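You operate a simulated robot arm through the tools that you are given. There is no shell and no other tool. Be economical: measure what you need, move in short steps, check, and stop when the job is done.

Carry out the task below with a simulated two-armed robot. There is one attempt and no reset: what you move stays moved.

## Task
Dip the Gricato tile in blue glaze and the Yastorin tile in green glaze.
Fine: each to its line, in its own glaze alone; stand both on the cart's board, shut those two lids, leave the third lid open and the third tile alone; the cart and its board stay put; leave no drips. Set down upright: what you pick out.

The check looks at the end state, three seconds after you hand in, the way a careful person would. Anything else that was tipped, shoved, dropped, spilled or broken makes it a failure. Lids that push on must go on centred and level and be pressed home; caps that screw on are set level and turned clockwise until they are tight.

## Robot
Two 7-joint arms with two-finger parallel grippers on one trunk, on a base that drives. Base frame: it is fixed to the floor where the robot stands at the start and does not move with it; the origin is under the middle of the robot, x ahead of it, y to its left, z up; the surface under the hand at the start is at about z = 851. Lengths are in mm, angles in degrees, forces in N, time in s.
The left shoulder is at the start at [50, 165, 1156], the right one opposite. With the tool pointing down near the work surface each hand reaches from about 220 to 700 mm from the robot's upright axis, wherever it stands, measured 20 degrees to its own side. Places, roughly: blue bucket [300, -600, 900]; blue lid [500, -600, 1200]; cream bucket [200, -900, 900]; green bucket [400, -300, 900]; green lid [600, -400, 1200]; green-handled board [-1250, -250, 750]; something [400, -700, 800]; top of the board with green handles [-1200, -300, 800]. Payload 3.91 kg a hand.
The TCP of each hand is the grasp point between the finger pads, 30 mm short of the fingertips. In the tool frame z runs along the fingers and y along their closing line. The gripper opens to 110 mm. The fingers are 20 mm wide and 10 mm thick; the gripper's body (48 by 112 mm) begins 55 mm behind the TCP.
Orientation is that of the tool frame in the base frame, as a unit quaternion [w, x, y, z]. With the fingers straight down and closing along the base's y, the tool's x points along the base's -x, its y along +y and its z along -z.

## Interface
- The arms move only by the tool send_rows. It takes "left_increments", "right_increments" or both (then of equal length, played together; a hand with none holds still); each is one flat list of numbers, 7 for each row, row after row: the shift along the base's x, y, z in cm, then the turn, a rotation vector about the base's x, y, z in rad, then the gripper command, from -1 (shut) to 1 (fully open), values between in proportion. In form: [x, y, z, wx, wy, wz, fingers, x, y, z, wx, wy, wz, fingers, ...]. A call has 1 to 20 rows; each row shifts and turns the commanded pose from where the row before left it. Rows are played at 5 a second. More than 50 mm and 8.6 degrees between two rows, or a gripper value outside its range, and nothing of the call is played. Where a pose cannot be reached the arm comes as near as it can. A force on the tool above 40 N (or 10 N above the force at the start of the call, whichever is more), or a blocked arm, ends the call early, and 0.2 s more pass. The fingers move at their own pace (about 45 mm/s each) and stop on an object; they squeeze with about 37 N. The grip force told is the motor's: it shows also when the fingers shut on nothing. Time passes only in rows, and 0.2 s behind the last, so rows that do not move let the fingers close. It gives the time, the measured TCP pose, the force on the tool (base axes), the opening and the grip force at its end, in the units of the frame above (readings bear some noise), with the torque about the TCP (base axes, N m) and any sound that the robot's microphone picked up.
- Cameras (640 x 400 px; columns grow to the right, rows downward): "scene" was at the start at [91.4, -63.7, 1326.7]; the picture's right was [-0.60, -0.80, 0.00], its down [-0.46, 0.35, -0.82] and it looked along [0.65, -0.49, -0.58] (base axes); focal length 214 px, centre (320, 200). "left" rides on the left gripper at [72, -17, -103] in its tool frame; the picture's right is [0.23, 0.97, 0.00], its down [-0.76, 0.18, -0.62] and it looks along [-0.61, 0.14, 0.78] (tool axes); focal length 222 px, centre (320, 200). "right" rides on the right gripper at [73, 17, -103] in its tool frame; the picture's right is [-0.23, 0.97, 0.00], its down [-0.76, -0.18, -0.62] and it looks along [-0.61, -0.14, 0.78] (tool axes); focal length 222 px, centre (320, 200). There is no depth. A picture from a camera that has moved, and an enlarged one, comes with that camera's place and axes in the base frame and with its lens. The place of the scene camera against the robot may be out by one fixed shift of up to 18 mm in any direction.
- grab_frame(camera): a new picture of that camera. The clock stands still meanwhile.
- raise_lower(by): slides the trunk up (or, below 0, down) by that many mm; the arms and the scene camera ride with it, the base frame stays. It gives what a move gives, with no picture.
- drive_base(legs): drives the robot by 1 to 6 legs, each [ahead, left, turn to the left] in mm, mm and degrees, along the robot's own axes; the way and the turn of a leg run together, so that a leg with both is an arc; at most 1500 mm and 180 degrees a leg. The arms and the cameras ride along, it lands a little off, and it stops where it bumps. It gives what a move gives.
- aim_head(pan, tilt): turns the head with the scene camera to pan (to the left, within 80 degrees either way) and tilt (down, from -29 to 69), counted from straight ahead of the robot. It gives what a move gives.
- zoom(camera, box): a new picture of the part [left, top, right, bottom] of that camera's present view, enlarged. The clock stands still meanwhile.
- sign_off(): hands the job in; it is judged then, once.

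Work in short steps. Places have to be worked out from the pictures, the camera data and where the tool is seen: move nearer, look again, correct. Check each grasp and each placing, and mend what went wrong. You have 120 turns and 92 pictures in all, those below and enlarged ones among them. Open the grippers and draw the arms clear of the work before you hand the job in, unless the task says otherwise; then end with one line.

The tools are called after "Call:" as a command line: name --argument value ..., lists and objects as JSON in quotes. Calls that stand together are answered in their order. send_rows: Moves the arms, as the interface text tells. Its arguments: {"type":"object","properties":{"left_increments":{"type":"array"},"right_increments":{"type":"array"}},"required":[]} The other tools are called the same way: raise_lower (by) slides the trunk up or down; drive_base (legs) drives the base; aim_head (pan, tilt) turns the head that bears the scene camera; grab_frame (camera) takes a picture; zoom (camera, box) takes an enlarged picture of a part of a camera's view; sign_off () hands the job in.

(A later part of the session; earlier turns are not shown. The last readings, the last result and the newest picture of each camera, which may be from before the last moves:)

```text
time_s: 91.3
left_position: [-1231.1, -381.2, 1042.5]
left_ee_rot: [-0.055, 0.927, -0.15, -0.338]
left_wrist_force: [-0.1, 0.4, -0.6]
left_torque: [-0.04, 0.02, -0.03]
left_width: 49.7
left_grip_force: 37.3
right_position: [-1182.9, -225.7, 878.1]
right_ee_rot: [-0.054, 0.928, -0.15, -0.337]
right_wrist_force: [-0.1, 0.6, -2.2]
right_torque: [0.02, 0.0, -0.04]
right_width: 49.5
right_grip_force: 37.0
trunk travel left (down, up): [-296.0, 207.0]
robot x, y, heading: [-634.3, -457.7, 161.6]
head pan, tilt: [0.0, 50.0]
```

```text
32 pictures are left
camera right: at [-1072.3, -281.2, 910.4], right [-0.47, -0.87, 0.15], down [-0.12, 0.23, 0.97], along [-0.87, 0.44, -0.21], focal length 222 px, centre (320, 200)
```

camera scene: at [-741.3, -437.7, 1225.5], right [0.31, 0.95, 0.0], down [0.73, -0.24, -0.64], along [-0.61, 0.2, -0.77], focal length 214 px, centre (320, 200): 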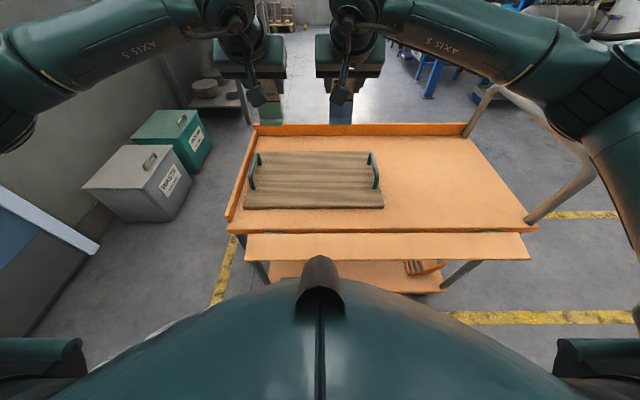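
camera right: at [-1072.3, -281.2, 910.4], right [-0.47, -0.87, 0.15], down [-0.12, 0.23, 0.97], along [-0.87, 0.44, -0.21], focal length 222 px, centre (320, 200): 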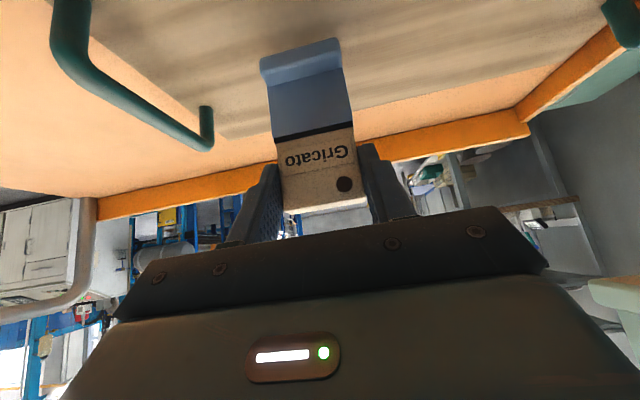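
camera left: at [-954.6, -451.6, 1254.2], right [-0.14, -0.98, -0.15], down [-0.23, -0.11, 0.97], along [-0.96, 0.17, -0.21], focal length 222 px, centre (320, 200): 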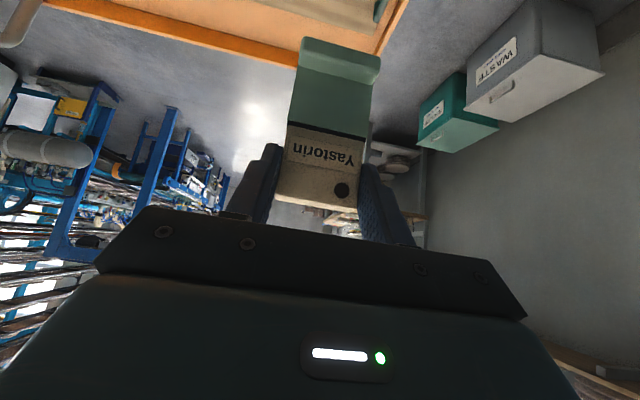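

Still free. Continue 20 mm in 4 mm steps.

Call:
send_rows --right_increments '[0, 0, -0.4, 0, 0, 0, -1, 0, 0, -0.4, 0, 0, 0, -1, 0, 0, -0.4, 0, 0, 0, -1, 0, 0, -0.4, 0, 0, 0, -1, 0, 0, -0.4, 0, 0, 0, -1]'

Call:
zoom --camera "right" --box '[200, 0, 440, 150]'

```text
time_s: 92.5
left_position: [-1231.1, -379.9, 1041.9]
left_ee_rot: [-0.055, 0.928, -0.15, -0.337]
left_wrist_force: [0.2, 0.4, -0.7]
left_torque: [-0.01, -0.03, 0.02]
left_width: 49.5
left_grip_force: 37.2
right_position: [-1182.8, -225.6, 858.5]
right_ee_rot: [-0.054, 0.928, -0.15, -0.337]
right_wrist_force: [0.2, 0.4, -1.4]
right_torque: [0.0, 0.01, 0.0]
right_width: 49.4
right_grip_force: 37.2
trunk travel left (down, up): [-296.0, 207.0]
robot x, y, heading: [-630.8, -461.0, 161.6]
head pan, tilt: [0.0, 50.0]
```

```text
2.67 times, centred on (320, 75) of right
camera zoom: at [-1072.6, -281.8, 890.2], right [-0.47, -0.87, 0.15], down [-0.12, 0.23, 0.97], along [-0.87, 0.44, -0.21], focal length 592 px, centre (320, 533)
```

zoom: 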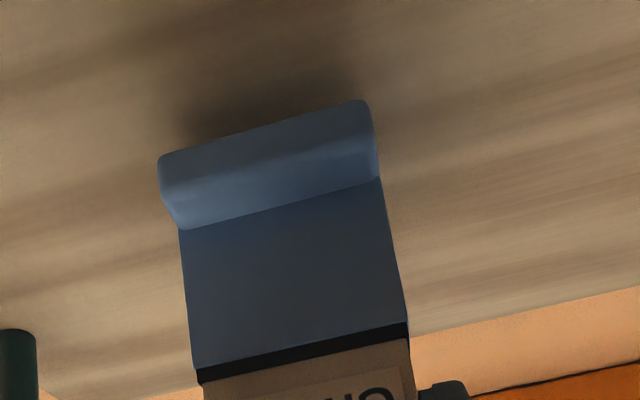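

Shadow nears the foot: perhaps 15–20 mm to go. Continue in 3 mm steps.

Call:
send_rows --right_increments '[0, 0, -0.3, 0, 0, 0, -1, 0, 0, -0.3, 0, 0, 0, -1, 0, 0, -0.3, 0, 0, 0, -1, 0, 0, -0.3, 0, 0, 0, -1]'

Call:
zoom --camera "right" --box '[200, 0, 440, 150]'

```text
time_s: 93.5
left_position: [-1230.8, -379.0, 1042.5]
left_ee_rot: [-0.056, 0.928, -0.15, -0.338]
left_wrist_force: [0.9, -0.1, -0.7]
left_torque: [-0.03, 0.01, 0.0]
left_width: 49.6
left_grip_force: 37.3
right_position: [-1182.2, -228.6, 846.1]
right_ee_rot: [-0.056, 0.928, -0.151, -0.337]
right_wrist_force: [0.7, 0.2, -1.2]
right_torque: [0.0, -0.02, -0.02]
right_width: 49.2
right_grip_force: 37.0
trunk travel left (down, up): [-296.0, 207.0]
robot x, y, heading: [-636.3, -460.3, 161.7]
head pan, tilt: [0.0, 50.0]
```

```text
2.67 times, centred on (320, 75) of right
camera zoom: at [-1072.3, -281.6, 878.5], right [-0.47, -0.87, 0.15], down [-0.12, 0.23, 0.97], along [-0.87, 0.44, -0.21], focal length 592 px, centre (320, 533)
```

zoom: 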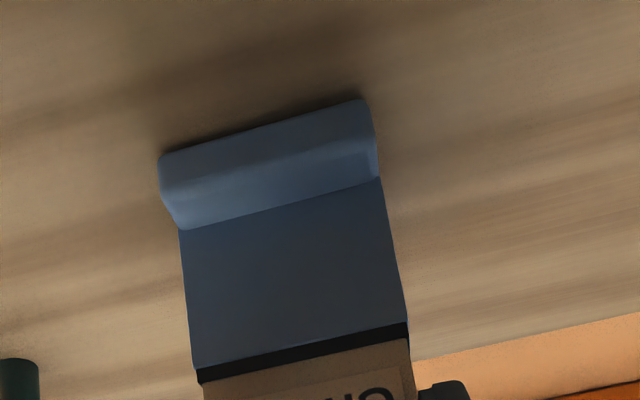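

Nearly touching. 2 mm steps until force shows.

Call:
send_rows --right_increments '[0, 0, -0.2, 0, 0, 0, -1, 0, 0, -0.2, 0, 0, 0, -1]'

Call:
send_rows --right_increments '[0, 0, -0.2, 0, 0, 0, -1]'

Call:
send_rows --right_increments '[0, 0, -0.2, 0, 0, 0, -1]'

```text
time_s: 94.1
left_position: [-1230.9, -381.1, 1042.0]
left_ee_rot: [-0.055, 0.928, -0.149, -0.338]
left_wrist_force: [0.3, -0.5, -0.7]
left_torque: [-0.02, 0.0, 0.0]
left_width: 49.4
left_grip_force: 36.9
right_position: [-1183.3, -227.1, 843.8]
right_ee_rot: [-0.053, 0.928, -0.15, -0.338]
right_wrist_force: [3.7, 0.1, 9.4]
right_torque: [0.2, -0.37, -0.06]
right_width: 49.5
right_grip_force: 37.3
trunk travel left (down, up): [-296.0, 207.0]
robot x, y, heading: [-631.2, -464.5, 161.8]
head pan, tilt: [0.0, 50.0]
```

```text
time_s: 94.5
left_position: [-1229.6, -381.6, 1043.9]
left_ee_rot: [-0.055, 0.927, -0.149, -0.339]
left_wrist_force: [-0.7, 0.3, -1.2]
left_torque: [0.04, 0.01, 0.01]
left_width: 49.5
left_grip_force: 37.0
right_position: [-1181.8, -226.9, 843.5]
right_ee_rot: [-0.054, 0.927, -0.151, -0.34]
right_wrist_force: [5.3, 1.2, 19.8]
right_torque: [0.19, -0.62, -0.01]
right_width: 49.3
right_grip_force: 36.8
trunk travel left (down, up): [-296.0, 207.0]
robot x, y, heading: [-631.1, -459.4, 162.0]
head pan, tilt: [0.0, 50.0]
```

```text
time_s: 94.9
left_position: [-1229.0, -380.5, 1043.9]
left_ee_rot: [-0.056, 0.927, -0.151, -0.339]
left_wrist_force: [-0.5, 0.2, -0.8]
left_torque: [0.0, -0.04, -0.02]
left_width: 49.4
left_grip_force: 37.1
right_position: [-1183.2, -229.0, 844.4]
right_ee_rot: [-0.054, 0.926, -0.15, -0.343]
right_wrist_force: [3.7, 1.9, 31.4]
right_torque: [0.18, -0.51, 0.0]
right_width: 49.6
right_grip_force: 36.9
trunk travel left (down, up): [-296.0, 207.0]
robot x, y, heading: [-629.7, -459.5, 161.7]
head pan, tilt: [0.0, 50.0]
```

Seated at TCP ≈844. Ease off the pressure, then open to 66 mm and look.

Call:
send_rows --right_increments '[0, 0, 0.25, 0, 0, 0, -1, 0, 0, 0.25, 0, 0, 0, -1]'

Call:
send_rows --right_increments '[0, 0, 0, 0, 0, 0, -0.05, 0, 0, 0, 0, 0, 0, 0.2, 0, 0, 0, 0, 0, 0, 0.2]'

Call:
grab_frame --camera "right"

```text
time_s: 95.5
left_position: [-1230.4, -380.3, 1043.0]
left_ee_rot: [-0.056, 0.927, -0.15, -0.339]
left_wrist_force: [-0.4, 0.9, -0.7]
left_torque: [0.0, 0.0, -0.02]
left_width: 49.5
left_grip_force: 36.9
right_position: [-1183.2, -227.4, 846.0]
right_ee_rot: [-0.054, 0.927, -0.15, -0.339]
right_wrist_force: [-6.4, 0.6, 14.2]
right_torque: [0.05, 0.99, 0.01]
right_width: 49.6
right_grip_force: 36.7
trunk travel left (down, up): [-296.0, 207.0]
robot x, y, heading: [-636.9, -458.2, 161.5]
head pan, tilt: [0.0, 50.0]
```

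```text
time_s: 96.3
left_position: [-1231.7, -380.6, 1041.5]
left_ee_rot: [-0.055, 0.927, -0.149, -0.338]
left_wrist_force: [0.2, -0.6, -1.1]
left_torque: [0.0, -0.01, 0.01]
left_width: 49.5
left_grip_force: 36.8
right_position: [-1181.8, -227.1, 842.3]
right_ee_rot: [-0.054, 0.928, -0.15, -0.336]
right_wrist_force: [0.5, 0.1, -0.2]
right_torque: [0.02, 0.0, 0.0]
right_width: 65.9
right_grip_force: 0.1
trunk travel left (down, up): [-296.0, 207.0]
robot x, y, heading: [-629.5, -464.8, 161.6]
head pan, tilt: [0.0, 50.0]
```

```text
29 pictures are left
camera right: at [-1072.1, -281.7, 875.6], right [-0.47, -0.87, 0.15], down [-0.12, 0.23, 0.97], along [-0.87, 0.44, -0.21], focal length 222 px, centre (320, 200)
```

right: 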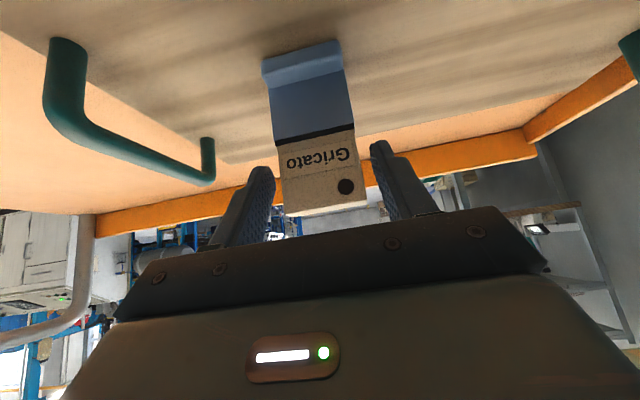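

Gricato stands by itself. Lift the right hand away, then lower the left to TCP 865.

Call:
send_rows --right_increments '[0, 0, 2, 0, 0, 0, 0.2, 0, 0, 3, 0, 0, 0, 0.2, 0, 0, 4, 0, 0, 0, 0.2, 0, 0, 4, 0, 0, 0, 0.2, 0, 0, 4, 0, 0, 0, 0.2, 3, 1.5, 0, 0, 0, 0, 0.2, 3.5, 2, 0, 0, 0, 0, 0.2]'

Call:
send_rows --left_increments '[0, 0, -4, 0, 0, 0, -1, 0, 0, -4, 0, 0, 0, -1, 0, 0, -4, 0, 0, 0, -1, 0, 0, -3, 0, 0, 0, -1, 0, 0, -1.5, 0, 0, 0, -1, 0, 0, -1, 0, 0, 0, -1]'

Call:
grab_frame --camera "left"

Call:
zoom --camera "scene" --box '[210, 70, 450, 220]'

```text
time_s: 97.9
left_position: [-1231.2, -380.4, 1042.6]
left_ee_rot: [-0.055, 0.928, -0.15, -0.337]
left_wrist_force: [0.1, 0.6, -1.2]
left_torque: [-0.02, 0.01, 0.02]
left_width: 49.7
left_grip_force: 36.8
right_position: [-1117.3, -194.0, 1014.7]
right_ee_rot: [-0.054, 0.928, -0.15, -0.338]
right_wrist_force: [0.1, 0.4, 0.3]
right_torque: [-0.02, -0.01, -0.02]
right_width: 66.0
right_grip_force: 0.0
trunk travel left (down, up): [-296.0, 207.0]
robot x, y, heading: [-633.8, -461.9, 161.5]
head pan, tilt: [0.0, 50.0]
```

```text
time_s: 99.3
left_position: [-1231.6, -380.7, 866.9]
left_ee_rot: [-0.055, 0.928, -0.15, -0.337]
left_wrist_force: [0.3, -0.5, -0.7]
left_torque: [0.02, -0.01, 0.01]
left_width: 49.7
left_grip_force: 36.9
right_position: [-1116.8, -193.4, 1013.4]
right_ee_rot: [-0.053, 0.928, -0.15, -0.337]
right_wrist_force: [-0.9, 0.8, 0.0]
right_torque: [0.02, -0.01, -0.03]
right_width: 66.2
right_grip_force: 0.0
trunk travel left (down, up): [-296.0, 207.0]
robot x, y, heading: [-630.9, -461.5, 161.4]
head pan, tilt: [0.0, 50.0]
```

```text
28 pictures are left
camera left: at [-1110.4, -404.4, 898.2], right [-0.14, -0.98, -0.15], down [-0.23, -0.11, 0.97], along [-0.96, 0.17, -0.21], focal length 222 px, centre (320, 200)
```

left: 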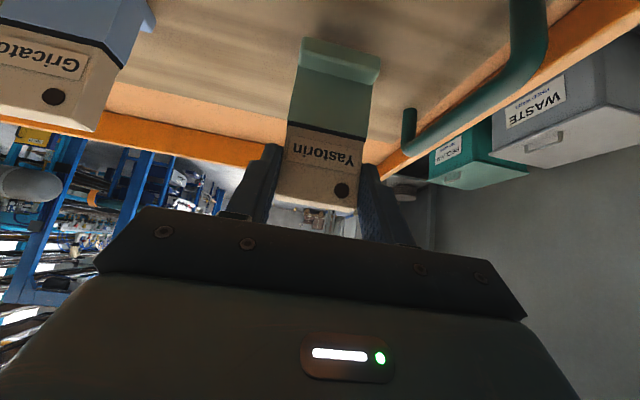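

```text
2.67 times, centred on (330, 145) of scene
camera zoom: at [-741.4, -437.7, 1225.5], right [0.31, 0.95, 0.0], down [0.73, -0.24, -0.64], along [-0.61, 0.2, -0.77], focal length 572 px, centre (293, 347)
```

zoom: 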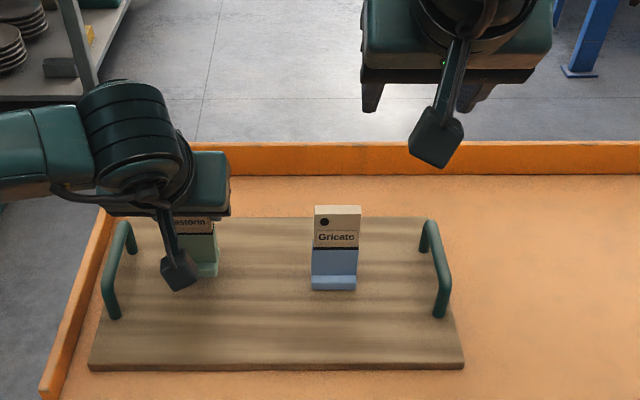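

Gricato stands well; Yastorin is clear of the left handle. Lower to contact (~845) in small steps.

Call:
send_rows --left_increments '[0, 0, -0.5, 0, 0, 0, -1, 0, 0, -0.5, 0, 0, 0, -1, 0, 0, -0.3, 0, 0, 0, -1, 0, 0, -0.3, 0, 0, 0, -1]'

Call:
send_rows --left_increments '[0, 0, -0.25, 0, 0, 0, -1]'

Call:
send_rows --left_increments '[0, 0, -0.25, 0, 0, 0, -1]'

```text
time_s: 100.3
left_position: [-1231.8, -380.5, 852.0]
left_ee_rot: [-0.055, 0.928, -0.15, -0.338]
left_wrist_force: [-0.2, -0.3, -1.5]
left_torque: [0.0, -0.01, 0.02]
left_width: 49.3
left_grip_force: 37.0
right_position: [-1117.7, -193.7, 1014.2]
right_ee_rot: [-0.054, 0.928, -0.15, -0.337]
right_wrist_force: [-0.1, 0.5, 0.3]
right_torque: [0.0, 0.0, 0.0]
right_width: 66.2
right_grip_force: 0.1
trunk travel left (down, up): [-296.0, 207.0]
robot x, y, heading: [-630.6, -455.1, 162.0]
head pan, tilt: [0.0, 50.0]
```

```text
time_s: 100.7
left_position: [-1230.7, -381.2, 849.7]
left_ee_rot: [-0.056, 0.928, -0.15, -0.338]
left_wrist_force: [0.0, -0.2, -1.3]
left_torque: [0.01, 0.01, -0.04]
left_width: 49.6
left_grip_force: 37.1
right_position: [-1117.6, -193.6, 1015.0]
right_ee_rot: [-0.054, 0.928, -0.15, -0.336]
right_wrist_force: [-0.4, -0.8, 0.5]
right_torque: [0.0, 0.0, -0.01]
right_width: 65.9
right_grip_force: 0.0
trunk travel left (down, up): [-296.0, 207.0]
robot x, y, heading: [-629.3, -461.7, 161.7]
head pan, tilt: [0.0, 50.0]
```

```text
time_s: 101.1
left_position: [-1231.1, -381.7, 846.5]
left_ee_rot: [-0.056, 0.928, -0.15, -0.338]
left_wrist_force: [0.5, -0.4, -1.1]
left_torque: [-0.01, 0.0, -0.02]
left_width: 49.6
left_grip_force: 37.0
right_position: [-1118.5, -193.7, 1014.8]
right_ee_rot: [-0.053, 0.928, -0.149, -0.337]
right_wrist_force: [-0.4, -1.2, 0.4]
right_torque: [0.01, 0.02, 0.01]
right_width: 66.3
right_grip_force: 0.0
trunk travel left (down, up): [-296.0, 207.0]
robot x, y, heading: [-634.5, -458.8, 161.9]
head pan, tilt: [0.0, 50.0]
```

Not yet touching; 1.5 mm steps.

Call:
send_rows --left_increments '[0, 0, -0.15, 0, 0, 0, -1]'

Call:
send_rows --left_increments '[0, 0, -0.15, 0, 0, 0, -1]'

```text
time_s: 101.5
left_position: [-1231.3, -381.4, 847.3]
left_ee_rot: [-0.055, 0.927, -0.149, -0.339]
left_wrist_force: [2.5, -0.2, 4.1]
left_torque: [-0.17, 0.0, 0.05]
left_width: 49.3
left_grip_force: 37.6
right_position: [-1117.8, -194.4, 1014.9]
right_ee_rot: [-0.054, 0.928, -0.15, -0.338]
right_wrist_force: [-0.2, 0.1, -1.2]
right_torque: [-0.04, -0.01, -0.03]
right_width: 66.1
right_grip_force: 0.0
trunk travel left (down, up): [-296.0, 207.0]
robot x, y, heading: [-627.8, -461.9, 161.6]
head pan, tilt: [0.0, 50.0]
```

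```text
time_s: 101.9
left_position: [-1230.8, -381.4, 845.7]
left_ee_rot: [-0.055, 0.927, -0.148, -0.34]
left_wrist_force: [2.5, -2.2, 10.1]
left_torque: [-0.39, -0.24, 0.02]
left_width: 49.5
left_grip_force: 37.1
right_position: [-1116.5, -194.8, 1015.0]
right_ee_rot: [-0.054, 0.928, -0.15, -0.338]
right_wrist_force: [-0.5, -0.5, 0.2]
right_torque: [0.0, 0.03, 0.0]
right_width: 65.9
right_grip_force: 0.1
trunk travel left (down, up): [-296.0, 207.0]
robot x, y, heading: [-633.2, -458.4, 161.7]
head pan, tilt: [0.0, 50.0]
```

Seated with 10 N. Open gently and check.

Call:
send_rows --left_increments '[0, 0, 0, 0, 0, 0, -0.05, 0, 0, 0, 0, 0, 0, 0.2, 0, 0, 0, 0, 0, 0, 0.2]'

Call:
grab_frame --camera "left"

```text
time_s: 102.7
left_position: [-1230.6, -381.3, 843.3]
left_ee_rot: [-0.055, 0.928, -0.149, -0.337]
left_wrist_force: [-0.5, 0.6, 0.3]
left_torque: [0.0, 0.0, -0.03]
left_width: 66.1
left_grip_force: 0.1
right_position: [-1117.7, -192.9, 1014.7]
right_ee_rot: [-0.054, 0.928, -0.15, -0.337]
right_wrist_force: [-0.3, 0.6, -0.7]
right_torque: [-0.02, -0.04, 0.01]
right_width: 65.8
right_grip_force: 0.1
trunk travel left (down, up): [-296.0, 207.0]
robot x, y, heading: [-633.0, -462.3, 161.5]
head pan, tilt: [0.0, 50.0]
```

```text
26 pictures are left
camera left: at [-1110.1, -404.2, 874.9], right [-0.14, -0.98, -0.15], down [-0.23, -0.11, 0.97], along [-0.96, 0.17, -0.21], focal length 222 px, centre (320, 200)
```

left: 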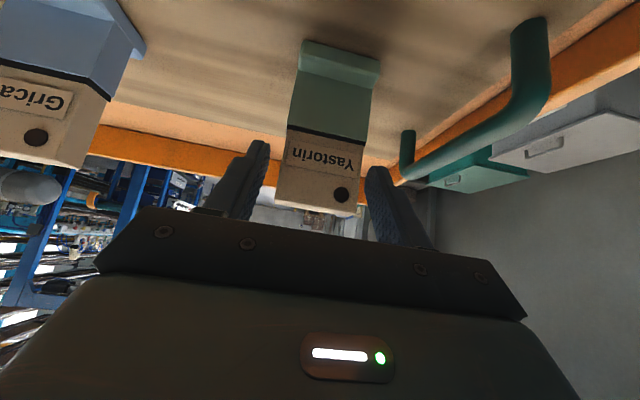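

Yastorin stands. Lift the left hand straight up, raise the trunk, and check both tiles.

Call:
send_rows --left_increments '[0, 0, 2, 0, 0, 0, 0.2, 0, 0, 3, 0, 0, 0, 0.2, 0, 0, 4, 0, 0, 0, 0.2, 0, 0, 4, 0, 0, 0, 0.2, 0, 0, 4, 0, 0, 0, 0.2, 3.5, -2, 0, 0, 0, 0, 0.2, 3.5, -2, 0, 0, 0, 0, 0.2]'

Call:
raise_lower --by 180

Call:
zoom --camera "scene" --box '[220, 120, 420, 245]'

```text
time_s: 104.3
left_position: [-1160.9, -420.0, 1013.6]
left_ee_rot: [-0.055, 0.928, -0.15, -0.337]
left_wrist_force: [0.2, 0.6, 0.5]
left_torque: [0.0, 0.03, 0.05]
left_width: 66.1
left_grip_force: 0.0
right_position: [-1116.9, -193.8, 1014.6]
right_ee_rot: [-0.055, 0.928, -0.15, -0.338]
right_wrist_force: [0.4, -0.6, -0.3]
right_torque: [-0.02, 0.01, -0.03]
right_width: 66.0
right_grip_force: 0.1
trunk travel left (down, up): [-296.0, 207.0]
robot x, y, heading: [-630.9, -456.9, 161.8]
head pan, tilt: [0.0, 50.0]
```

```text
time_s: 106.3
left_position: [-1161.7, -420.1, 1194.2]
left_ee_rot: [-0.055, 0.928, -0.151, -0.337]
left_wrist_force: [-0.4, 0.0, 0.2]
left_torque: [0.01, 0.0, -0.01]
left_width: 66.1
left_grip_force: 0.1
right_position: [-1117.6, -194.0, 1193.9]
right_ee_rot: [-0.055, 0.928, -0.151, -0.337]
right_wrist_force: [0.9, -0.7, -0.3]
right_torque: [0.04, 0.0, 0.0]
right_width: 66.0
right_grip_force: 0.0
trunk travel left (down, up): [-476.0, 27.0]
robot x, y, heading: [-628.1, -461.7, 161.8]
head pan, tilt: [0.0, 50.0]
```

```text
3.20 times, centred on (320, 182) of scene
camera zoom: at [-741.4, -437.7, 1405.4], right [0.31, 0.95, 0.0], down [0.73, -0.24, -0.64], along [-0.61, 0.2, -0.77], focal length 686 px, centre (320, 256)
```

zoom: 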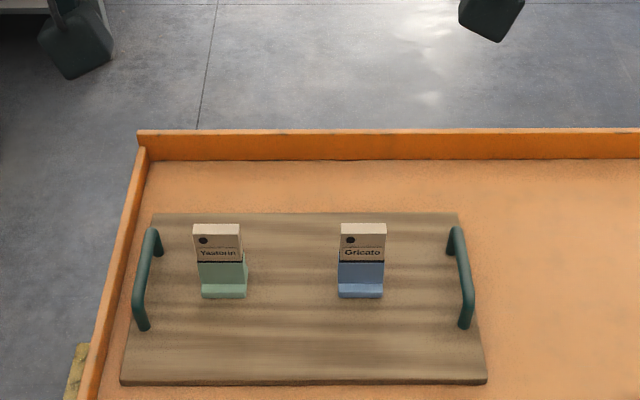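

Both tiles stand on the board, clean. Back to the bench to shut the lids: retrace the path.

Call:
drive_base --legs '[[-110, 0, 0], [0, -345, 0], [0, 0, -179.8], [300, 0, 0]]'

Call:
aim_head --pan 0 --tilt 25

Call:
grab_frame --camera "scene"

```text
time_s: 119.7
left_position: [396.8, -298.7, 1193.8]
left_ee_rot: [0.337, 0.149, 0.928, -0.055]
left_wrist_force: [0.5, 0.1, 0.5]
left_torque: [0.0, 0.0, -0.01]
left_width: 65.9
left_grip_force: 0.1
right_position: [352.5, -525.6, 1194.5]
right_ee_rot: [0.337, 0.15, 0.928, -0.054]
right_wrist_force: [0.1, 0.7, -0.1]
right_torque: [-0.01, -0.02, -0.01]
right_width: 66.1
right_grip_force: 0.1
trunk travel left (down, up): [-476.0, 27.0]
robot x, y, heading: [-133.9, -262.0, -18.5]
head pan, tilt: [0.0, 50.0]
```

```text
time_s: 120.6
left_position: [396.8, -300.2, 1194.4]
left_ee_rot: [0.338, 0.149, 0.928, -0.054]
left_wrist_force: [0.8, 0.9, 0.5]
left_torque: [-0.04, -0.01, 0.0]
left_width: 66.3
left_grip_force: 0.0
right_position: [353.2, -526.0, 1194.7]
right_ee_rot: [0.336, 0.15, 0.928, -0.053]
right_wrist_force: [0.2, 0.6, 0.8]
right_torque: [0.02, 0.04, -0.03]
right_width: 66.2
right_grip_force: 0.2
trunk travel left (down, up): [-476.0, 27.0]
robot x, y, heading: [-137.2, -262.1, -18.2]
head pan, tilt: [0.0, 25.0]
```

```text
24 pictures are left
camera scene: at [-26.1, -309.4, 1442.9], right [-0.31, -0.95, 0.0], down [-0.4, 0.13, -0.91], along [0.86, -0.28, -0.42], focal length 214 px, centre (320, 200)
```

scene: 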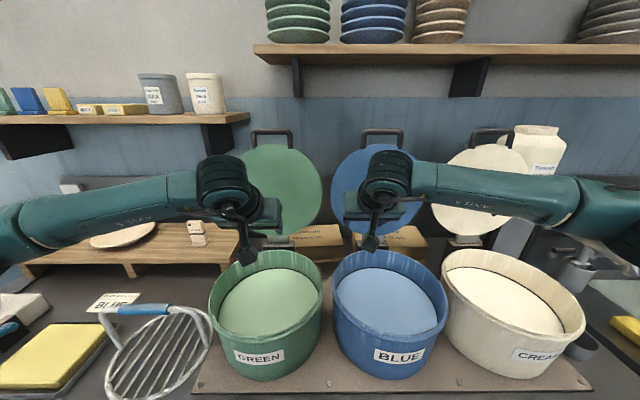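

Lids are as before. To locate handles and hinges precisely I need a vertical baseline: raise the hands 150 mm, lower the trunk 200 mm, and take another picture.

Call:
send_rows --left_increments '[-2, 1, 3.5, 0, 0, 0, 0.2, -2, 1, 3.5, 0, 0, 0, 0.2, -2, 1, 3.5, 0, 0, 0, 0.2, -2, 1, 3.5, 0, 0, 0, 0.2]' --right_increments '[-2, -2, 3.5, 0, 0, 0, 0.2, -2, -2, 3.5, 0, 0, 0, 0.2, -2, -2, 3.5, 0, 0, 0, 0.2, -2, -2, 3.5, 0, 0, 0, 0.2]'

Call:
zoom --camera "scene" --box '[220, 110, 460, 260]'

Call:
raise_lower --by -200

Call:
aim_head --pan 0 --tilt 5

Call:
grab_frame --camera "scene"

```text
time_s: 121.6
left_position: [315.1, -261.3, 1334.8]
left_ee_rot: [0.338, 0.149, 0.928, -0.054]
left_wrist_force: [-0.5, 0.3, 0.4]
left_torque: [0.04, -0.01, 0.01]
left_width: 66.3
left_grip_force: 0.0
right_position: [270.7, -605.5, 1334.7]
right_ee_rot: [0.337, 0.149, 0.928, -0.055]
right_wrist_force: [0.0, 0.4, 0.9]
right_torque: [0.02, 0.0, 0.03]
right_width: 65.9
right_grip_force: 0.1
trunk travel left (down, up): [-476.0, 27.0]
robot x, y, heading: [-130.4, -262.6, -18.5]
head pan, tilt: [0.0, 25.0]
```

```text
2.67 times, centred on (340, 185) of scene
camera zoom: at [-27.3, -309.5, 1443.0], right [-0.31, -0.95, 0.0], down [-0.4, 0.13, -0.91], along [0.86, -0.28, -0.42], focal length 572 px, centre (267, 240)
```

zoom: 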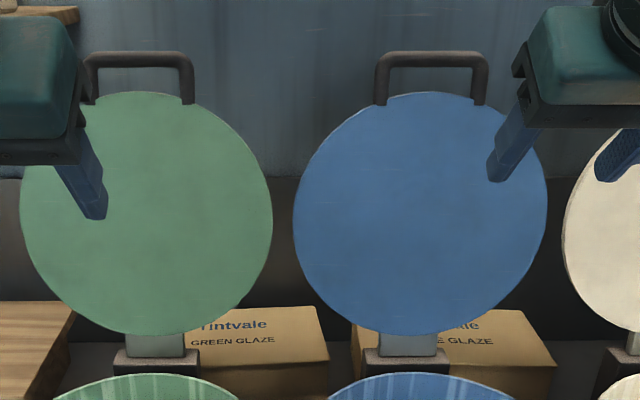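

```text
time_s: 123.8
left_position: [316.7, -261.4, 1133.8]
left_ee_rot: [0.338, 0.15, 0.928, -0.055]
left_wrist_force: [0.5, 0.4, 0.0]
left_torque: [-0.07, 0.01, 0.01]
left_width: 65.9
left_grip_force: 0.1
right_position: [273.4, -604.9, 1133.9]
right_ee_rot: [0.338, 0.15, 0.928, -0.053]
right_wrist_force: [0.0, -0.7, 0.1]
right_torque: [0.03, 0.01, 0.0]
right_width: 65.8
right_grip_force: 0.1
trunk travel left (down, up): [-276.0, 227.0]
robot x, y, heading: [-135.1, -259.9, -18.0]
head pan, tilt: [0.0, 25.0]
```

```text
time_s: 124.6
left_position: [316.5, -261.3, 1134.5]
left_ee_rot: [0.337, 0.15, 0.928, -0.055]
left_wrist_force: [0.0, -0.1, 0.3]
left_torque: [0.01, -0.04, -0.01]
left_width: 66.0
left_grip_force: 0.0
right_position: [272.5, -606.3, 1135.0]
right_ee_rot: [0.337, 0.15, 0.928, -0.054]
right_wrist_force: [-0.4, 0.1, -0.5]
right_torque: [0.0, 0.01, -0.02]
right_width: 66.0
right_grip_force: 0.0
trunk travel left (down, up): [-276.0, 227.0]
robot x, y, heading: [-133.9, -256.5, -18.1]
head pan, tilt: [0.0, 5.0]
```

```text
22 pictures are left
camera scene: at [-26.4, -309.3, 1275.4], right [-0.31, -0.95, 0.0], down [-0.08, 0.03, -1.0], along [0.95, -0.31, -0.09], focal length 214 px, centre (320, 200)
```

scene: 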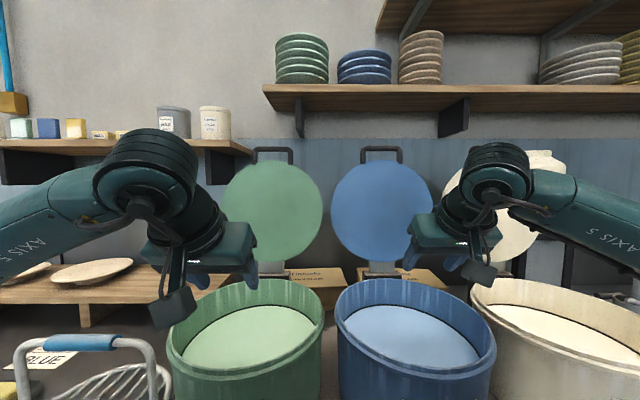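

Triangulated (blue): hinge ≈ 554 ahead of camera at z 1040, handle bar ≈ 632 ahead, z 1361, radius ≈ 330, leaning 14° back. I'll raise the trunk 160 and turn the right hand so it points at the lid with the fingers closing vertically around the bar.

Call:
raise_lower --by 160

Call:
send_rows --right_increments '[0, 0, 0, 0.0874, -0.0284, -0.1095, 0, 0, 0, 0, 0.0874, -0.0284, -0.1095, 0, 0, 0, 0, 0.0874, -0.0284, -0.1095, 0, 0, 0, 0, 0.0874, -0.0284, -0.1095, 0, 0, 0, 0, 0.0874, -0.0284, -0.1095, 0, 0, 0, 0, 0.0874, -0.0284, -0.1095, 0, 0, 0, 0, 0.0874, -0.0284, -0.1095, 0, 0, 0, 0, 0.0874, -0.0284, -0.1095, 0, 0, 0, 0, 0.0874, -0.0284, -0.1095, 0, 0, 0, 0, 0.0874, -0.0284, -0.1095, 0, 0, 0, 0, 0.0874, -0.0284, -0.1095, 0]'

Call:
aim_head --pan 0 --tilt 20

Call:
grab_frame --camera "scene"

```text
time_s: 126.4
left_position: [316.4, -260.9, 1292.8]
left_ee_rot: [0.338, 0.15, 0.927, -0.056]
left_wrist_force: [0.7, 0.4, -0.5]
left_torque: [-0.01, 0.02, -0.02]
left_width: 66.0
left_grip_force: 0.1
right_position: [271.6, -605.5, 1294.2]
right_ee_rot: [0.336, 0.15, 0.928, -0.053]
right_wrist_force: [-0.6, 0.4, 0.6]
right_torque: [0.01, -0.01, 0.02]
right_width: 65.9
right_grip_force: 0.0
trunk travel left (down, up): [-436.0, 67.0]
robot x, y, heading: [-132.1, -259.7, -18.3]
head pan, tilt: [0.0, 5.0]
```

```text
time_s: 128.8
left_position: [316.4, -259.9, 1293.6]
left_ee_rot: [0.338, 0.149, 0.928, -0.055]
left_wrist_force: [-0.4, -0.5, 0.6]
left_torque: [0.01, 0.02, -0.03]
left_width: 66.0
left_grip_force: 0.1
right_position: [271.5, -605.3, 1294.3]
right_ee_rot: [0.275, 0.763, 0.549, 0.202]
right_wrist_force: [0.4, 0.3, -0.3]
right_torque: [0.02, -0.03, -0.02]
right_width: 55.2
right_grip_force: 0.1
trunk travel left (down, up): [-436.0, 67.0]
robot x, y, heading: [-135.1, -259.6, -18.4]
head pan, tilt: [0.0, 5.0]
```

```text
time_s: 129.6
left_position: [316.8, -260.0, 1294.3]
left_ee_rot: [0.337, 0.15, 0.928, -0.055]
left_wrist_force: [-0.9, -0.3, 0.3]
left_torque: [-0.01, 0.0, 0.02]
left_width: 66.0
left_grip_force: 0.0
right_position: [272.9, -606.0, 1294.2]
right_ee_rot: [0.274, 0.762, 0.551, 0.202]
right_wrist_force: [0.2, 0.3, -0.4]
right_torque: [0.04, 0.01, 0.0]
right_width: 55.1
right_grip_force: 0.1
trunk travel left (down, up): [-436.0, 67.0]
robot x, y, heading: [-132.0, -257.8, -18.1]
head pan, tilt: [0.0, 20.0]
```

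```text
21 pictures are left
camera scene: at [-25.2, -309.7, 1411.1], right [-0.31, -0.95, 0.0], down [-0.32, 0.11, -0.94], along [0.89, -0.29, -0.34], focal length 214 px, centre (320, 200)
```

scene: 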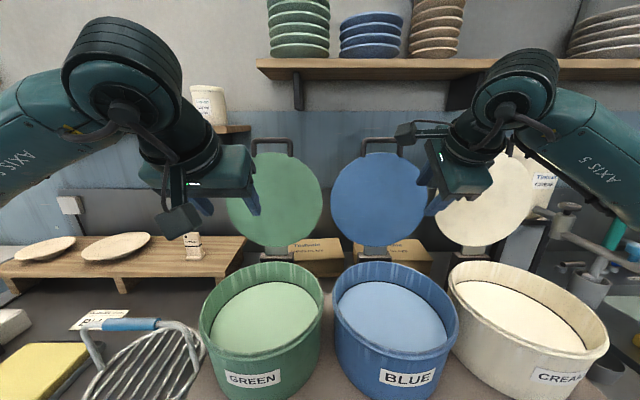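

The roll worked. Now pitch the hand up toward the lid's normal and go to 75 mm before the bar.

Call:
send_rows --right_increments '[3, -0.66, 1.42, -0.0388, -0.1195, 0, 0, 3, -0.66, 1.42, -0.0388, -0.1195, 0, 0, 3, -0.66, 1.42, -0.0388, -0.1195, 0, 0, 3, -0.66, 1.42, -0.0388, -0.1195, 0, 0, 3, -0.66, 1.42, -0.0388, -0.1195, 0, 0, 3, -0.66, 1.42, 0, 0, 0, 0]'

Call:
zoom --camera "scene" --box '[320, 90, 480, 190]'

Call:
grab_frame --camera "right"

```text
time_s: 131.0
left_position: [315.5, -261.0, 1294.0]
left_ee_rot: [0.337, 0.149, 0.928, -0.055]
left_wrist_force: [-0.7, 1.0, 0.1]
left_torque: [-0.01, 0.01, -0.01]
left_width: 65.8
left_grip_force: 0.0
right_position: [453.3, -645.2, 1379.4]
right_ee_rot: [0.497, 0.639, 0.462, 0.364]
right_wrist_force: [-0.1, 0.7, 0.4]
right_torque: [-0.03, 0.01, 0.0]
right_width: 55.1
right_grip_force: 0.2
trunk travel left (down, up): [-436.0, 67.0]
robot x, y, heading: [-131.7, -260.3, -18.2]
head pan, tilt: [0.0, 20.0]
```

```text
4.00 times, centred on (400, 140) of scene
camera zoom: at [-24.7, -309.2, 1411.0], right [-0.31, -0.95, 0.0], down [-0.33, 0.11, -0.94], along [0.89, -0.29, -0.34], focal length 858 px, centre (0, 440)
```

zoom: 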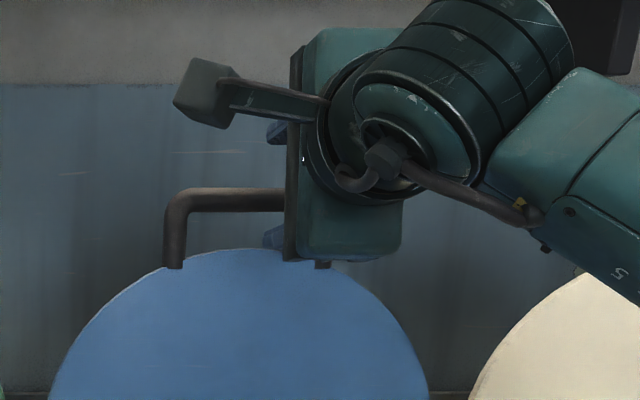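

```text
19 pictures are left
camera right: at [384.2, -546.0, 1420.9], right [0.15, -0.29, 0.94], down [-0.85, -0.52, -0.03], along [0.5, -0.8, -0.33], focal length 222 px, centre (320, 200)
```

right: 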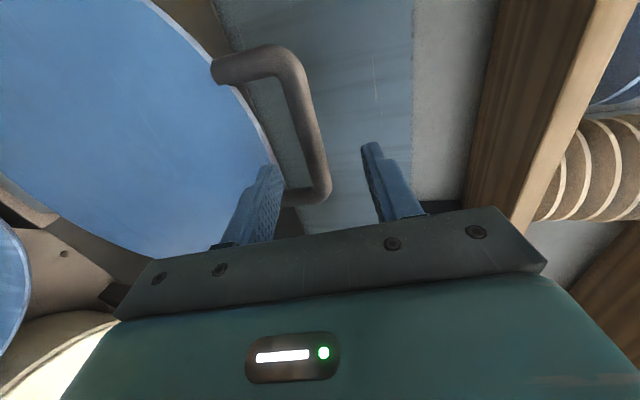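

Bar is aligned between the fingers; gap to lid edge ≈38 mm. I narrow to 30 mm and advance 55 mm onto the bar.

Call:
send_rows --right_increments '[0, 0, 0, 0, 0, 0, -0.455, 0, 0, 0, 0, 0, 0, -0.455, 1.3, -0.42, -0.35, 0, 0, 0, -0.455, 1.3, -0.42, -0.35, 0, 0, 0, -0.455, 1.3, -0.42, -0.35, 0, 0, 0, -0.455, 1.3, -0.42, -0.35, 0, 0, 0, -0.455]'

Call:
grab_frame --camera "right"

```text
time_s: 132.4
left_position: [316.7, -260.4, 1293.1]
left_ee_rot: [0.337, 0.15, 0.928, -0.055]
left_wrist_force: [0.1, -0.1, -0.4]
left_torque: [0.01, 0.01, 0.01]
left_width: 65.9
left_grip_force: 0.1
right_position: [506.2, -661.6, 1367.3]
right_ee_rot: [0.495, 0.64, 0.462, 0.363]
right_wrist_force: [-0.3, 0.1, 0.8]
right_torque: [0.0, -0.02, 0.03]
right_width: 29.7
right_grip_force: 0.0
trunk travel left (down, up): [-436.0, 67.0]
robot x, y, heading: [-130.5, -259.7, -18.2]
head pan, tilt: [0.0, 20.0]
```

```text
18 pictures are left
camera right: at [435.7, -563.0, 1407.8], right [0.15, -0.3, 0.94], down [-0.85, -0.52, -0.03], along [0.5, -0.8, -0.33], focal length 222 px, centre (320, 200)
```

right: 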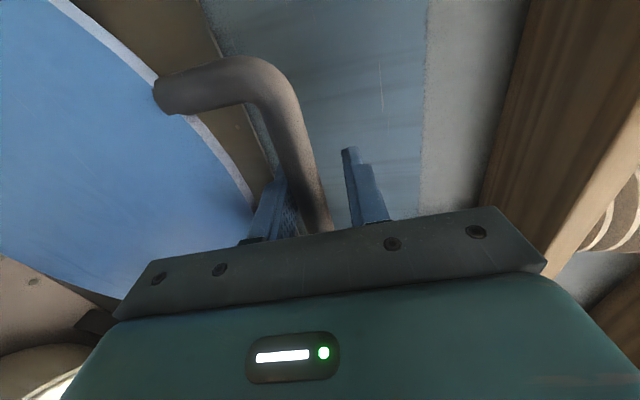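

The bar runs between the fingers. Close.

Call:
send_rows --right_increments '[0, 0, 0, 0, 0, 0, -1, 0, 0, 0, 0, 0, 0, -1, 0, 0, 0, 0, 0, 0, -1]'

```text
time_s: 133.2
left_position: [317.9, -261.4, 1292.2]
left_ee_rot: [0.337, 0.15, 0.928, -0.055]
left_wrist_force: [0.3, 0.4, 0.2]
left_torque: [-0.01, 0.01, -0.03]
left_width: 66.1
left_grip_force: 0.0
right_position: [507.5, -661.8, 1360.5]
right_ee_rot: [0.492, 0.642, 0.464, 0.362]
right_wrist_force: [-2.1, 4.6, -23.7]
right_torque: [0.15, -0.14, -0.32]
right_width: 15.5
right_grip_force: 44.7
trunk travel left (down, up): [-436.0, 67.0]
robot x, y, heading: [-132.9, -261.5, -18.2]
head pan, tilt: [0.0, 20.0]
```

Bar gripped (15.5 mm). Relax the 24 N bias by 4 mm, then begin the arc about the hinge: two 7° steps.

Call:
send_rows --right_increments '[0, 0, -0.4, 0, 0, 0, -1, -3.69, 1.21, 0.5, 0.0375, 0.114, 0, -1, -3.71, 1.22, 0.03, 0.0375, 0.114, 0, -1]'

```text
time_s: 134.0
left_position: [320.4, -262.0, 1292.6]
left_ee_rot: [0.336, 0.15, 0.928, -0.055]
left_wrist_force: [-1.1, 0.2, 0.1]
left_torque: [0.01, -0.02, 0.02]
left_width: 66.0
left_grip_force: 0.1
right_position: [435.2, -639.5, 1358.0]
right_ee_rot: [0.41, 0.698, 0.504, 0.301]
right_wrist_force: [4.0, 2.6, -30.2]
right_torque: [0.27, -0.63, 0.46]
right_width: 15.3
right_grip_force: 45.3
trunk travel left (down, up): [-436.0, 67.0]
robot x, y, heading: [-132.0, -258.5, -18.3]
head pan, tilt: [0.0, 20.0]
```

The lid follows; bar runs ~6–8 mm lower than my arc. I correct down 6 mm and continue two steps.

Call:
send_rows --right_increments '[0, 0, -0.6, 0, 0, 0, -1, -3.7, 1.21, -0.44, 0.0375, 0.114, 0, -1, -3.61, 1.19, -0.95, 0.0375, 0.114, 0, -1]'

```text
time_s: 134.7
left_position: [319.5, -261.4, 1294.2]
left_ee_rot: [0.336, 0.149, 0.928, -0.055]
left_wrist_force: [0.7, -0.9, 0.6]
left_torque: [0.01, 0.0, -0.02]
left_width: 66.1
left_grip_force: 0.1
right_position: [395.5, -625.2, 1350.1]
right_ee_rot: [0.369, 0.723, 0.517, 0.273]
right_wrist_force: [13.4, -3.2, -12.9]
right_torque: [-0.36, -3.85, 0.13]
right_width: 14.9
right_grip_force: 44.9
trunk travel left (down, up): [-436.0, 67.0]
robot x, y, heading: [-133.2, -259.8, -18.4]
head pan, tilt: [0.0, 20.0]
stopped in row 3 (right hand): the force on the tool passed its limit at 44 N (the readings are from after the stop); the commanded pose is now the measured one
```

The lid underside faces me, so the hand must not turn with it as I did — that caused the torque. I loosen to a 22 mm cage around the bar (lower finger carries the lid) and look.

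Call:
send_rows --right_increments '[0, 0, 0, 0, 0, 0, -0.6, 0, 0, 0, 0, 0, 0, -0.6]'

Call:
grab_frame --camera "right"

Call:
zoom --camera "scene" --box '[240, 80, 560, 280]'

```text
time_s: 135.3
left_position: [319.0, -262.3, 1292.8]
left_ee_rot: [0.336, 0.15, 0.928, -0.055]
left_wrist_force: [-0.1, 0.1, 0.3]
left_torque: [0.0, 0.03, -0.01]
left_width: 66.0
left_grip_force: 0.1
right_position: [394.2, -626.8, 1352.6]
right_ee_rot: [0.369, 0.721, 0.519, 0.273]
right_wrist_force: [14.2, -3.0, -9.3]
right_torque: [-0.63, -3.93, -0.81]
right_width: 21.2
right_grip_force: 0.1
trunk travel left (down, up): [-436.0, 67.0]
robot x, y, heading: [-134.2, -253.9, -18.6]
head pan, tilt: [0.0, 20.0]
```

```text
17 pictures are left
camera right: at [345.8, -534.3, 1426.4], right [0.46, -0.4, 0.79], down [-0.82, -0.53, 0.21], along [0.34, -0.75, -0.57], focal length 222 px, centre (320, 200)
```

right: 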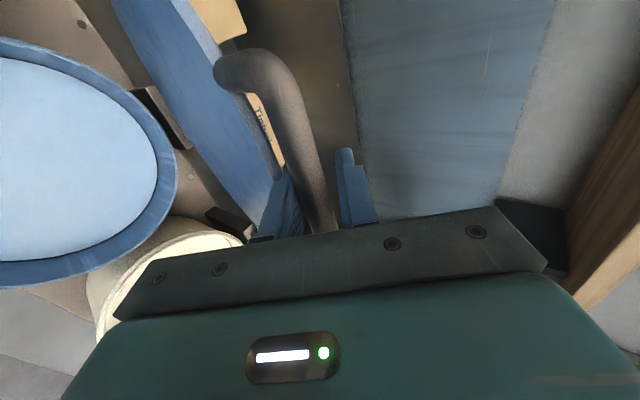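

```text
2.00 times, centred on (400, 180) of scene
camera zoom: at [-22.2, -310.8, 1410.8], right [-0.31, -0.95, 0.0], down [-0.33, 0.11, -0.94], along [0.89, -0.29, -0.34], focal length 429 px, centre (160, 240)
```

zoom: 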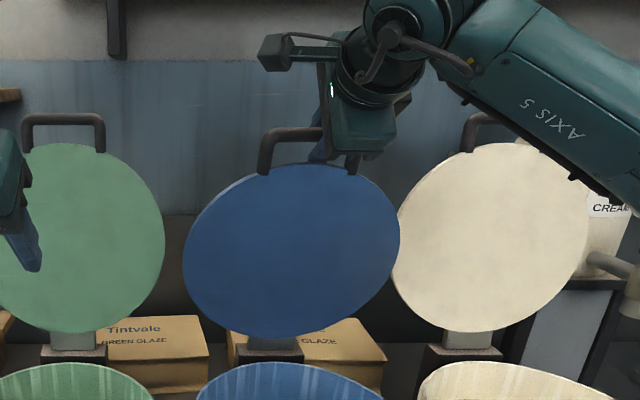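

The bar has slid ≈20 mm toward the palm, so the lower fingertip presses on the lid edge. Retract 20 mm along the tool axis and un-tip the hand a little.

Call:
send_rows --right_increments '[-0.77, 0.25, 0.58, -0.0155, -0.0475, 0, -0.6, -0.77, 0.25, 0.58, -0.0155, -0.0475, 0, -0.6]'

Call:
grab_frame --camera "right"

```text
time_s: 136.1
left_position: [319.1, -261.5, 1293.2]
left_ee_rot: [0.337, 0.149, 0.928, -0.055]
left_wrist_force: [-0.4, -0.2, 0.1]
left_torque: [0.02, -0.02, 0.03]
left_width: 65.8
left_grip_force: 0.1
right_position: [381.6, -621.9, 1351.7]
right_ee_rot: [0.396, 0.706, 0.509, 0.292]
right_wrist_force: [11.7, -3.2, -22.2]
right_torque: [0.21, -2.83, 0.32]
right_width: 28.0
right_grip_force: 6.2
trunk travel left (down, up): [-436.0, 67.0]
robot x, y, heading: [-134.5, -256.9, -18.1]
head pan, tilt: [0.0, 20.0]
stopped in row 2 (right hand): the force on the tool passed its limit at 40 N (the readings are from after the stop); the commanded pose is now the measured one
```

```text
15 pictures are left
camera right: at [328.5, -528.3, 1420.1], right [0.4, -0.38, 0.83], down [-0.83, -0.53, 0.17], along [0.38, -0.76, -0.53], focal length 222 px, centre (320, 200)
```

right: 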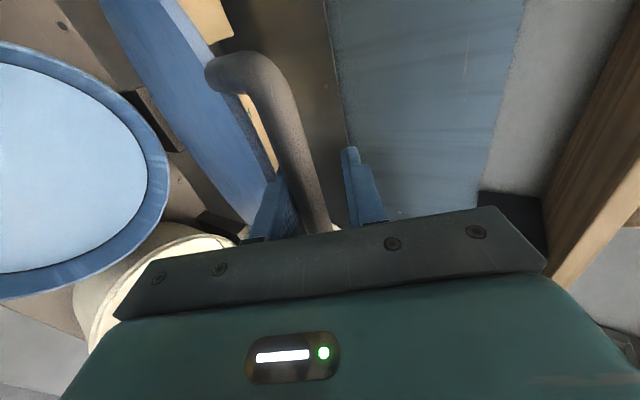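

Forced upward against the bar. Lower 5 mm to relieve and read the force.

Call:
send_rows --right_increments '[0, 0, -0.5, 0, 0, 0, -0.45]'

Call:
send_rows --right_increments '[0, 0, -0.4, 0, 0, 0, -0.35]'

```text
time_s: 136.5
left_position: [318.6, -262.5, 1292.9]
left_ee_rot: [0.336, 0.15, 0.928, -0.055]
left_wrist_force: [0.6, 0.9, 0.3]
left_torque: [-0.01, -0.02, -0.01]
left_width: 65.9
left_grip_force: 0.0
right_position: [379.4, -621.0, 1353.8]
right_ee_rot: [0.4, 0.705, 0.507, 0.292]
right_wrist_force: [9.5, -3.8, -11.7]
right_torque: [-0.38, -2.46, -0.61]
right_width: 32.6
right_grip_force: 2.5
trunk travel left (down, up): [-436.0, 67.0]
robot x, y, heading: [-132.9, -261.6, -18.2]
head pan, tilt: [0.0, 20.0]
```

```text
time_s: 136.9
left_position: [316.9, -261.3, 1293.9]
left_ee_rot: [0.338, 0.15, 0.928, -0.056]
left_wrist_force: [-0.5, 0.3, -0.7]
left_torque: [0.01, 0.04, -0.04]
left_width: 65.8
left_grip_force: 0.0
right_position: [377.9, -620.4, 1352.5]
right_ee_rot: [0.403, 0.703, 0.506, 0.295]
right_wrist_force: [6.4, -4.2, 1.0]
right_torque: [-0.63, -2.33, -1.17]
right_width: 33.5
right_grip_force: 0.1
trunk travel left (down, up): [-436.0, 67.0]
robot x, y, heading: [-129.9, -259.2, -18.3]
head pan, tilt: [0.0, 20.0]
```

Residual torque asks the tips to go up; rotate 8° that way.

Call:
send_rows --right_increments '[0, 0, 0, -0.0218, -0.0666, 0, -0.35, 0, 0, 0, -0.0218, -0.0666, 0, -0.35]'

Call:
grab_frame --camera "right"

```text
time_s: 137.5
left_position: [315.9, -260.1, 1293.9]
left_ee_rot: [0.339, 0.149, 0.927, -0.054]
left_wrist_force: [-0.5, 0.1, 0.1]
left_torque: [-0.01, -0.03, -0.01]
left_width: 65.9
left_grip_force: 0.1
right_position: [375.3, -619.2, 1350.5]
right_ee_rot: [0.449, 0.674, 0.486, 0.329]
right_wrist_force: [-3.2, -0.9, 6.2]
right_torque: [0.0, 0.01, 0.01]
right_width: 33.3
right_grip_force: 0.0
trunk travel left (down, up): [-436.0, 67.0]
robot x, y, heading: [-133.5, -260.4, -18.2]
head pan, tilt: [0.0, 20.0]
```

```text
14 pictures are left
camera right: at [313.1, -521.8, 1406.1], right [0.28, -0.34, 0.9], down [-0.85, -0.52, 0.07], along [0.45, -0.78, -0.43], focal length 222 px, centre (320, 200)
```

right: 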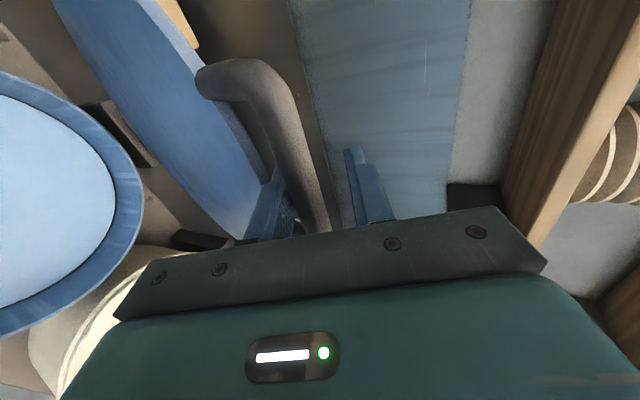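

Relaxed now (≈6 N, no torque). The measured point fits hinge (554,1040), r≈327, lid ≈14° past vertical. Recentre the cage on the bar with 24 mm opening and take the next step without turning the hand.

Call:
send_rows --right_increments '[-0.55, 0.18, 0.9, 0, 0, 0, -0.5, 0, 0, 0, 0, 0, 0, -0.5]'

Call:
send_rows --right_increments '[-3.26, 1.07, -1.0, 0, 0, 0, -0.5]'

```text
time_s: 138.1
left_position: [317.5, -259.9, 1294.2]
left_ee_rot: [0.338, 0.149, 0.928, -0.055]
left_wrist_force: [0.1, 0.0, -0.2]
left_torque: [-0.01, 0.01, 0.0]
left_width: 65.7
left_grip_force: 0.0
right_position: [371.9, -617.5, 1357.7]
right_ee_rot: [0.448, 0.675, 0.486, 0.328]
right_wrist_force: [0.9, -0.1, -7.0]
right_torque: [0.04, -0.02, 0.0]
right_width: 30.2
right_grip_force: 2.0
trunk travel left (down, up): [-436.0, 67.0]
robot x, y, heading: [-130.7, -258.6, -18.1]
head pan, tilt: [0.0, 20.0]
```

```text
time_s: 138.5
left_position: [317.1, -260.0, 1294.5]
left_ee_rot: [0.338, 0.15, 0.928, -0.056]
left_wrist_force: [0.1, -0.4, 0.4]
left_torque: [-0.01, -0.02, 0.01]
left_width: 66.0
left_grip_force: 0.0
right_position: [337.9, -606.3, 1349.8]
right_ee_rot: [0.45, 0.673, 0.486, 0.329]
right_wrist_force: [0.6, -0.2, 0.5]
right_torque: [0.02, 0.05, 0.02]
right_width: 28.2
right_grip_force: 0.9
trunk travel left (down, up): [-436.0, 67.0]
robot x, y, heading: [-132.5, -261.5, -18.3]
head pan, tilt: [0.0, 20.0]
```

Free and forces near zero. Continue two more steps.

Call:
send_rows --right_increments '[-3.23, 1.06, -1.43, 0.0137, 0.0418, 0, -0.56, -3.03, 1.0, -1.78, 0.0162, 0.0494, 0, -0.56]'

Call:
grab_frame --camera "right"

```text
time_s: 139.1
left_position: [315.5, -260.1, 1294.2]
left_ee_rot: [0.337, 0.149, 0.928, -0.055]
left_wrist_force: [-0.1, 0.2, 0.4]
left_torque: [-0.01, 0.01, 0.0]
left_width: 66.2
left_grip_force: 0.1
right_position: [275.0, -586.1, 1315.5]
right_ee_rot: [0.416, 0.695, 0.502, 0.304]
right_wrist_force: [-0.1, 0.4, 0.3]
right_torque: [-0.03, -0.02, 0.0]
right_width: 24.5
right_grip_force: 0.8
trunk travel left (down, up): [-436.0, 67.0]
robot x, y, heading: [-134.4, -261.6, -18.1]
head pan, tilt: [0.0, 20.0]
```

```text
13 pictures are left
camera right: at [218.2, -491.4, 1378.9], right [0.36, -0.36, 0.86], down [-0.84, -0.53, 0.13], along [0.4, -0.77, -0.5], focal length 222 px, centre (320, 200)
```

right: 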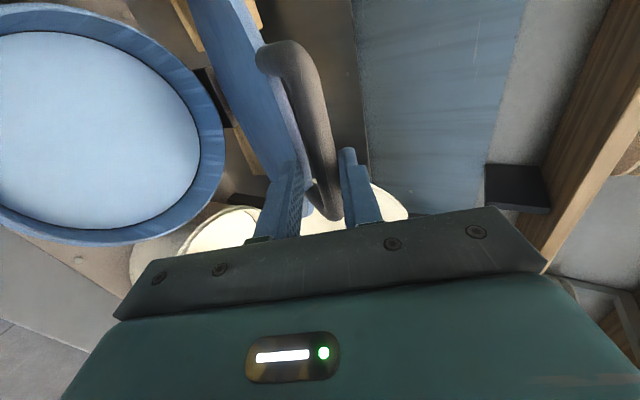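

Forces are zero; maybe the lid stayed put (stiff hinge) and the hand came off. Check from the head.

Call:
zoom --camera "scene" --box '[200, 60, 560, 285]'

```text
1.78 times, centred on (380, 172) of scene
camera zoom: at [-25.2, -309.6, 1411.1], right [-0.31, -0.95, 0.0], down [-0.32, 0.11, -0.94], along [0.89, -0.29, -0.34], focal length 381 px, centre (213, 249)
```

zoom: 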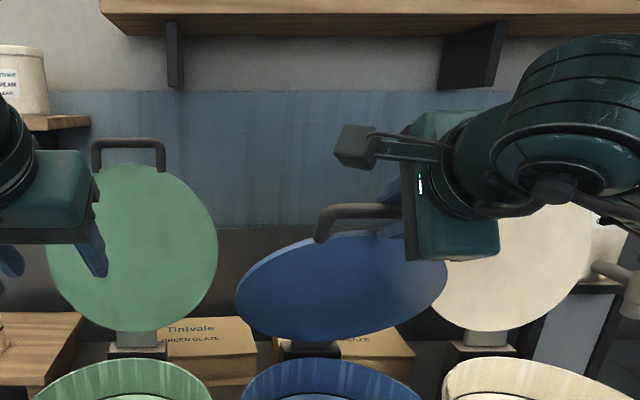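

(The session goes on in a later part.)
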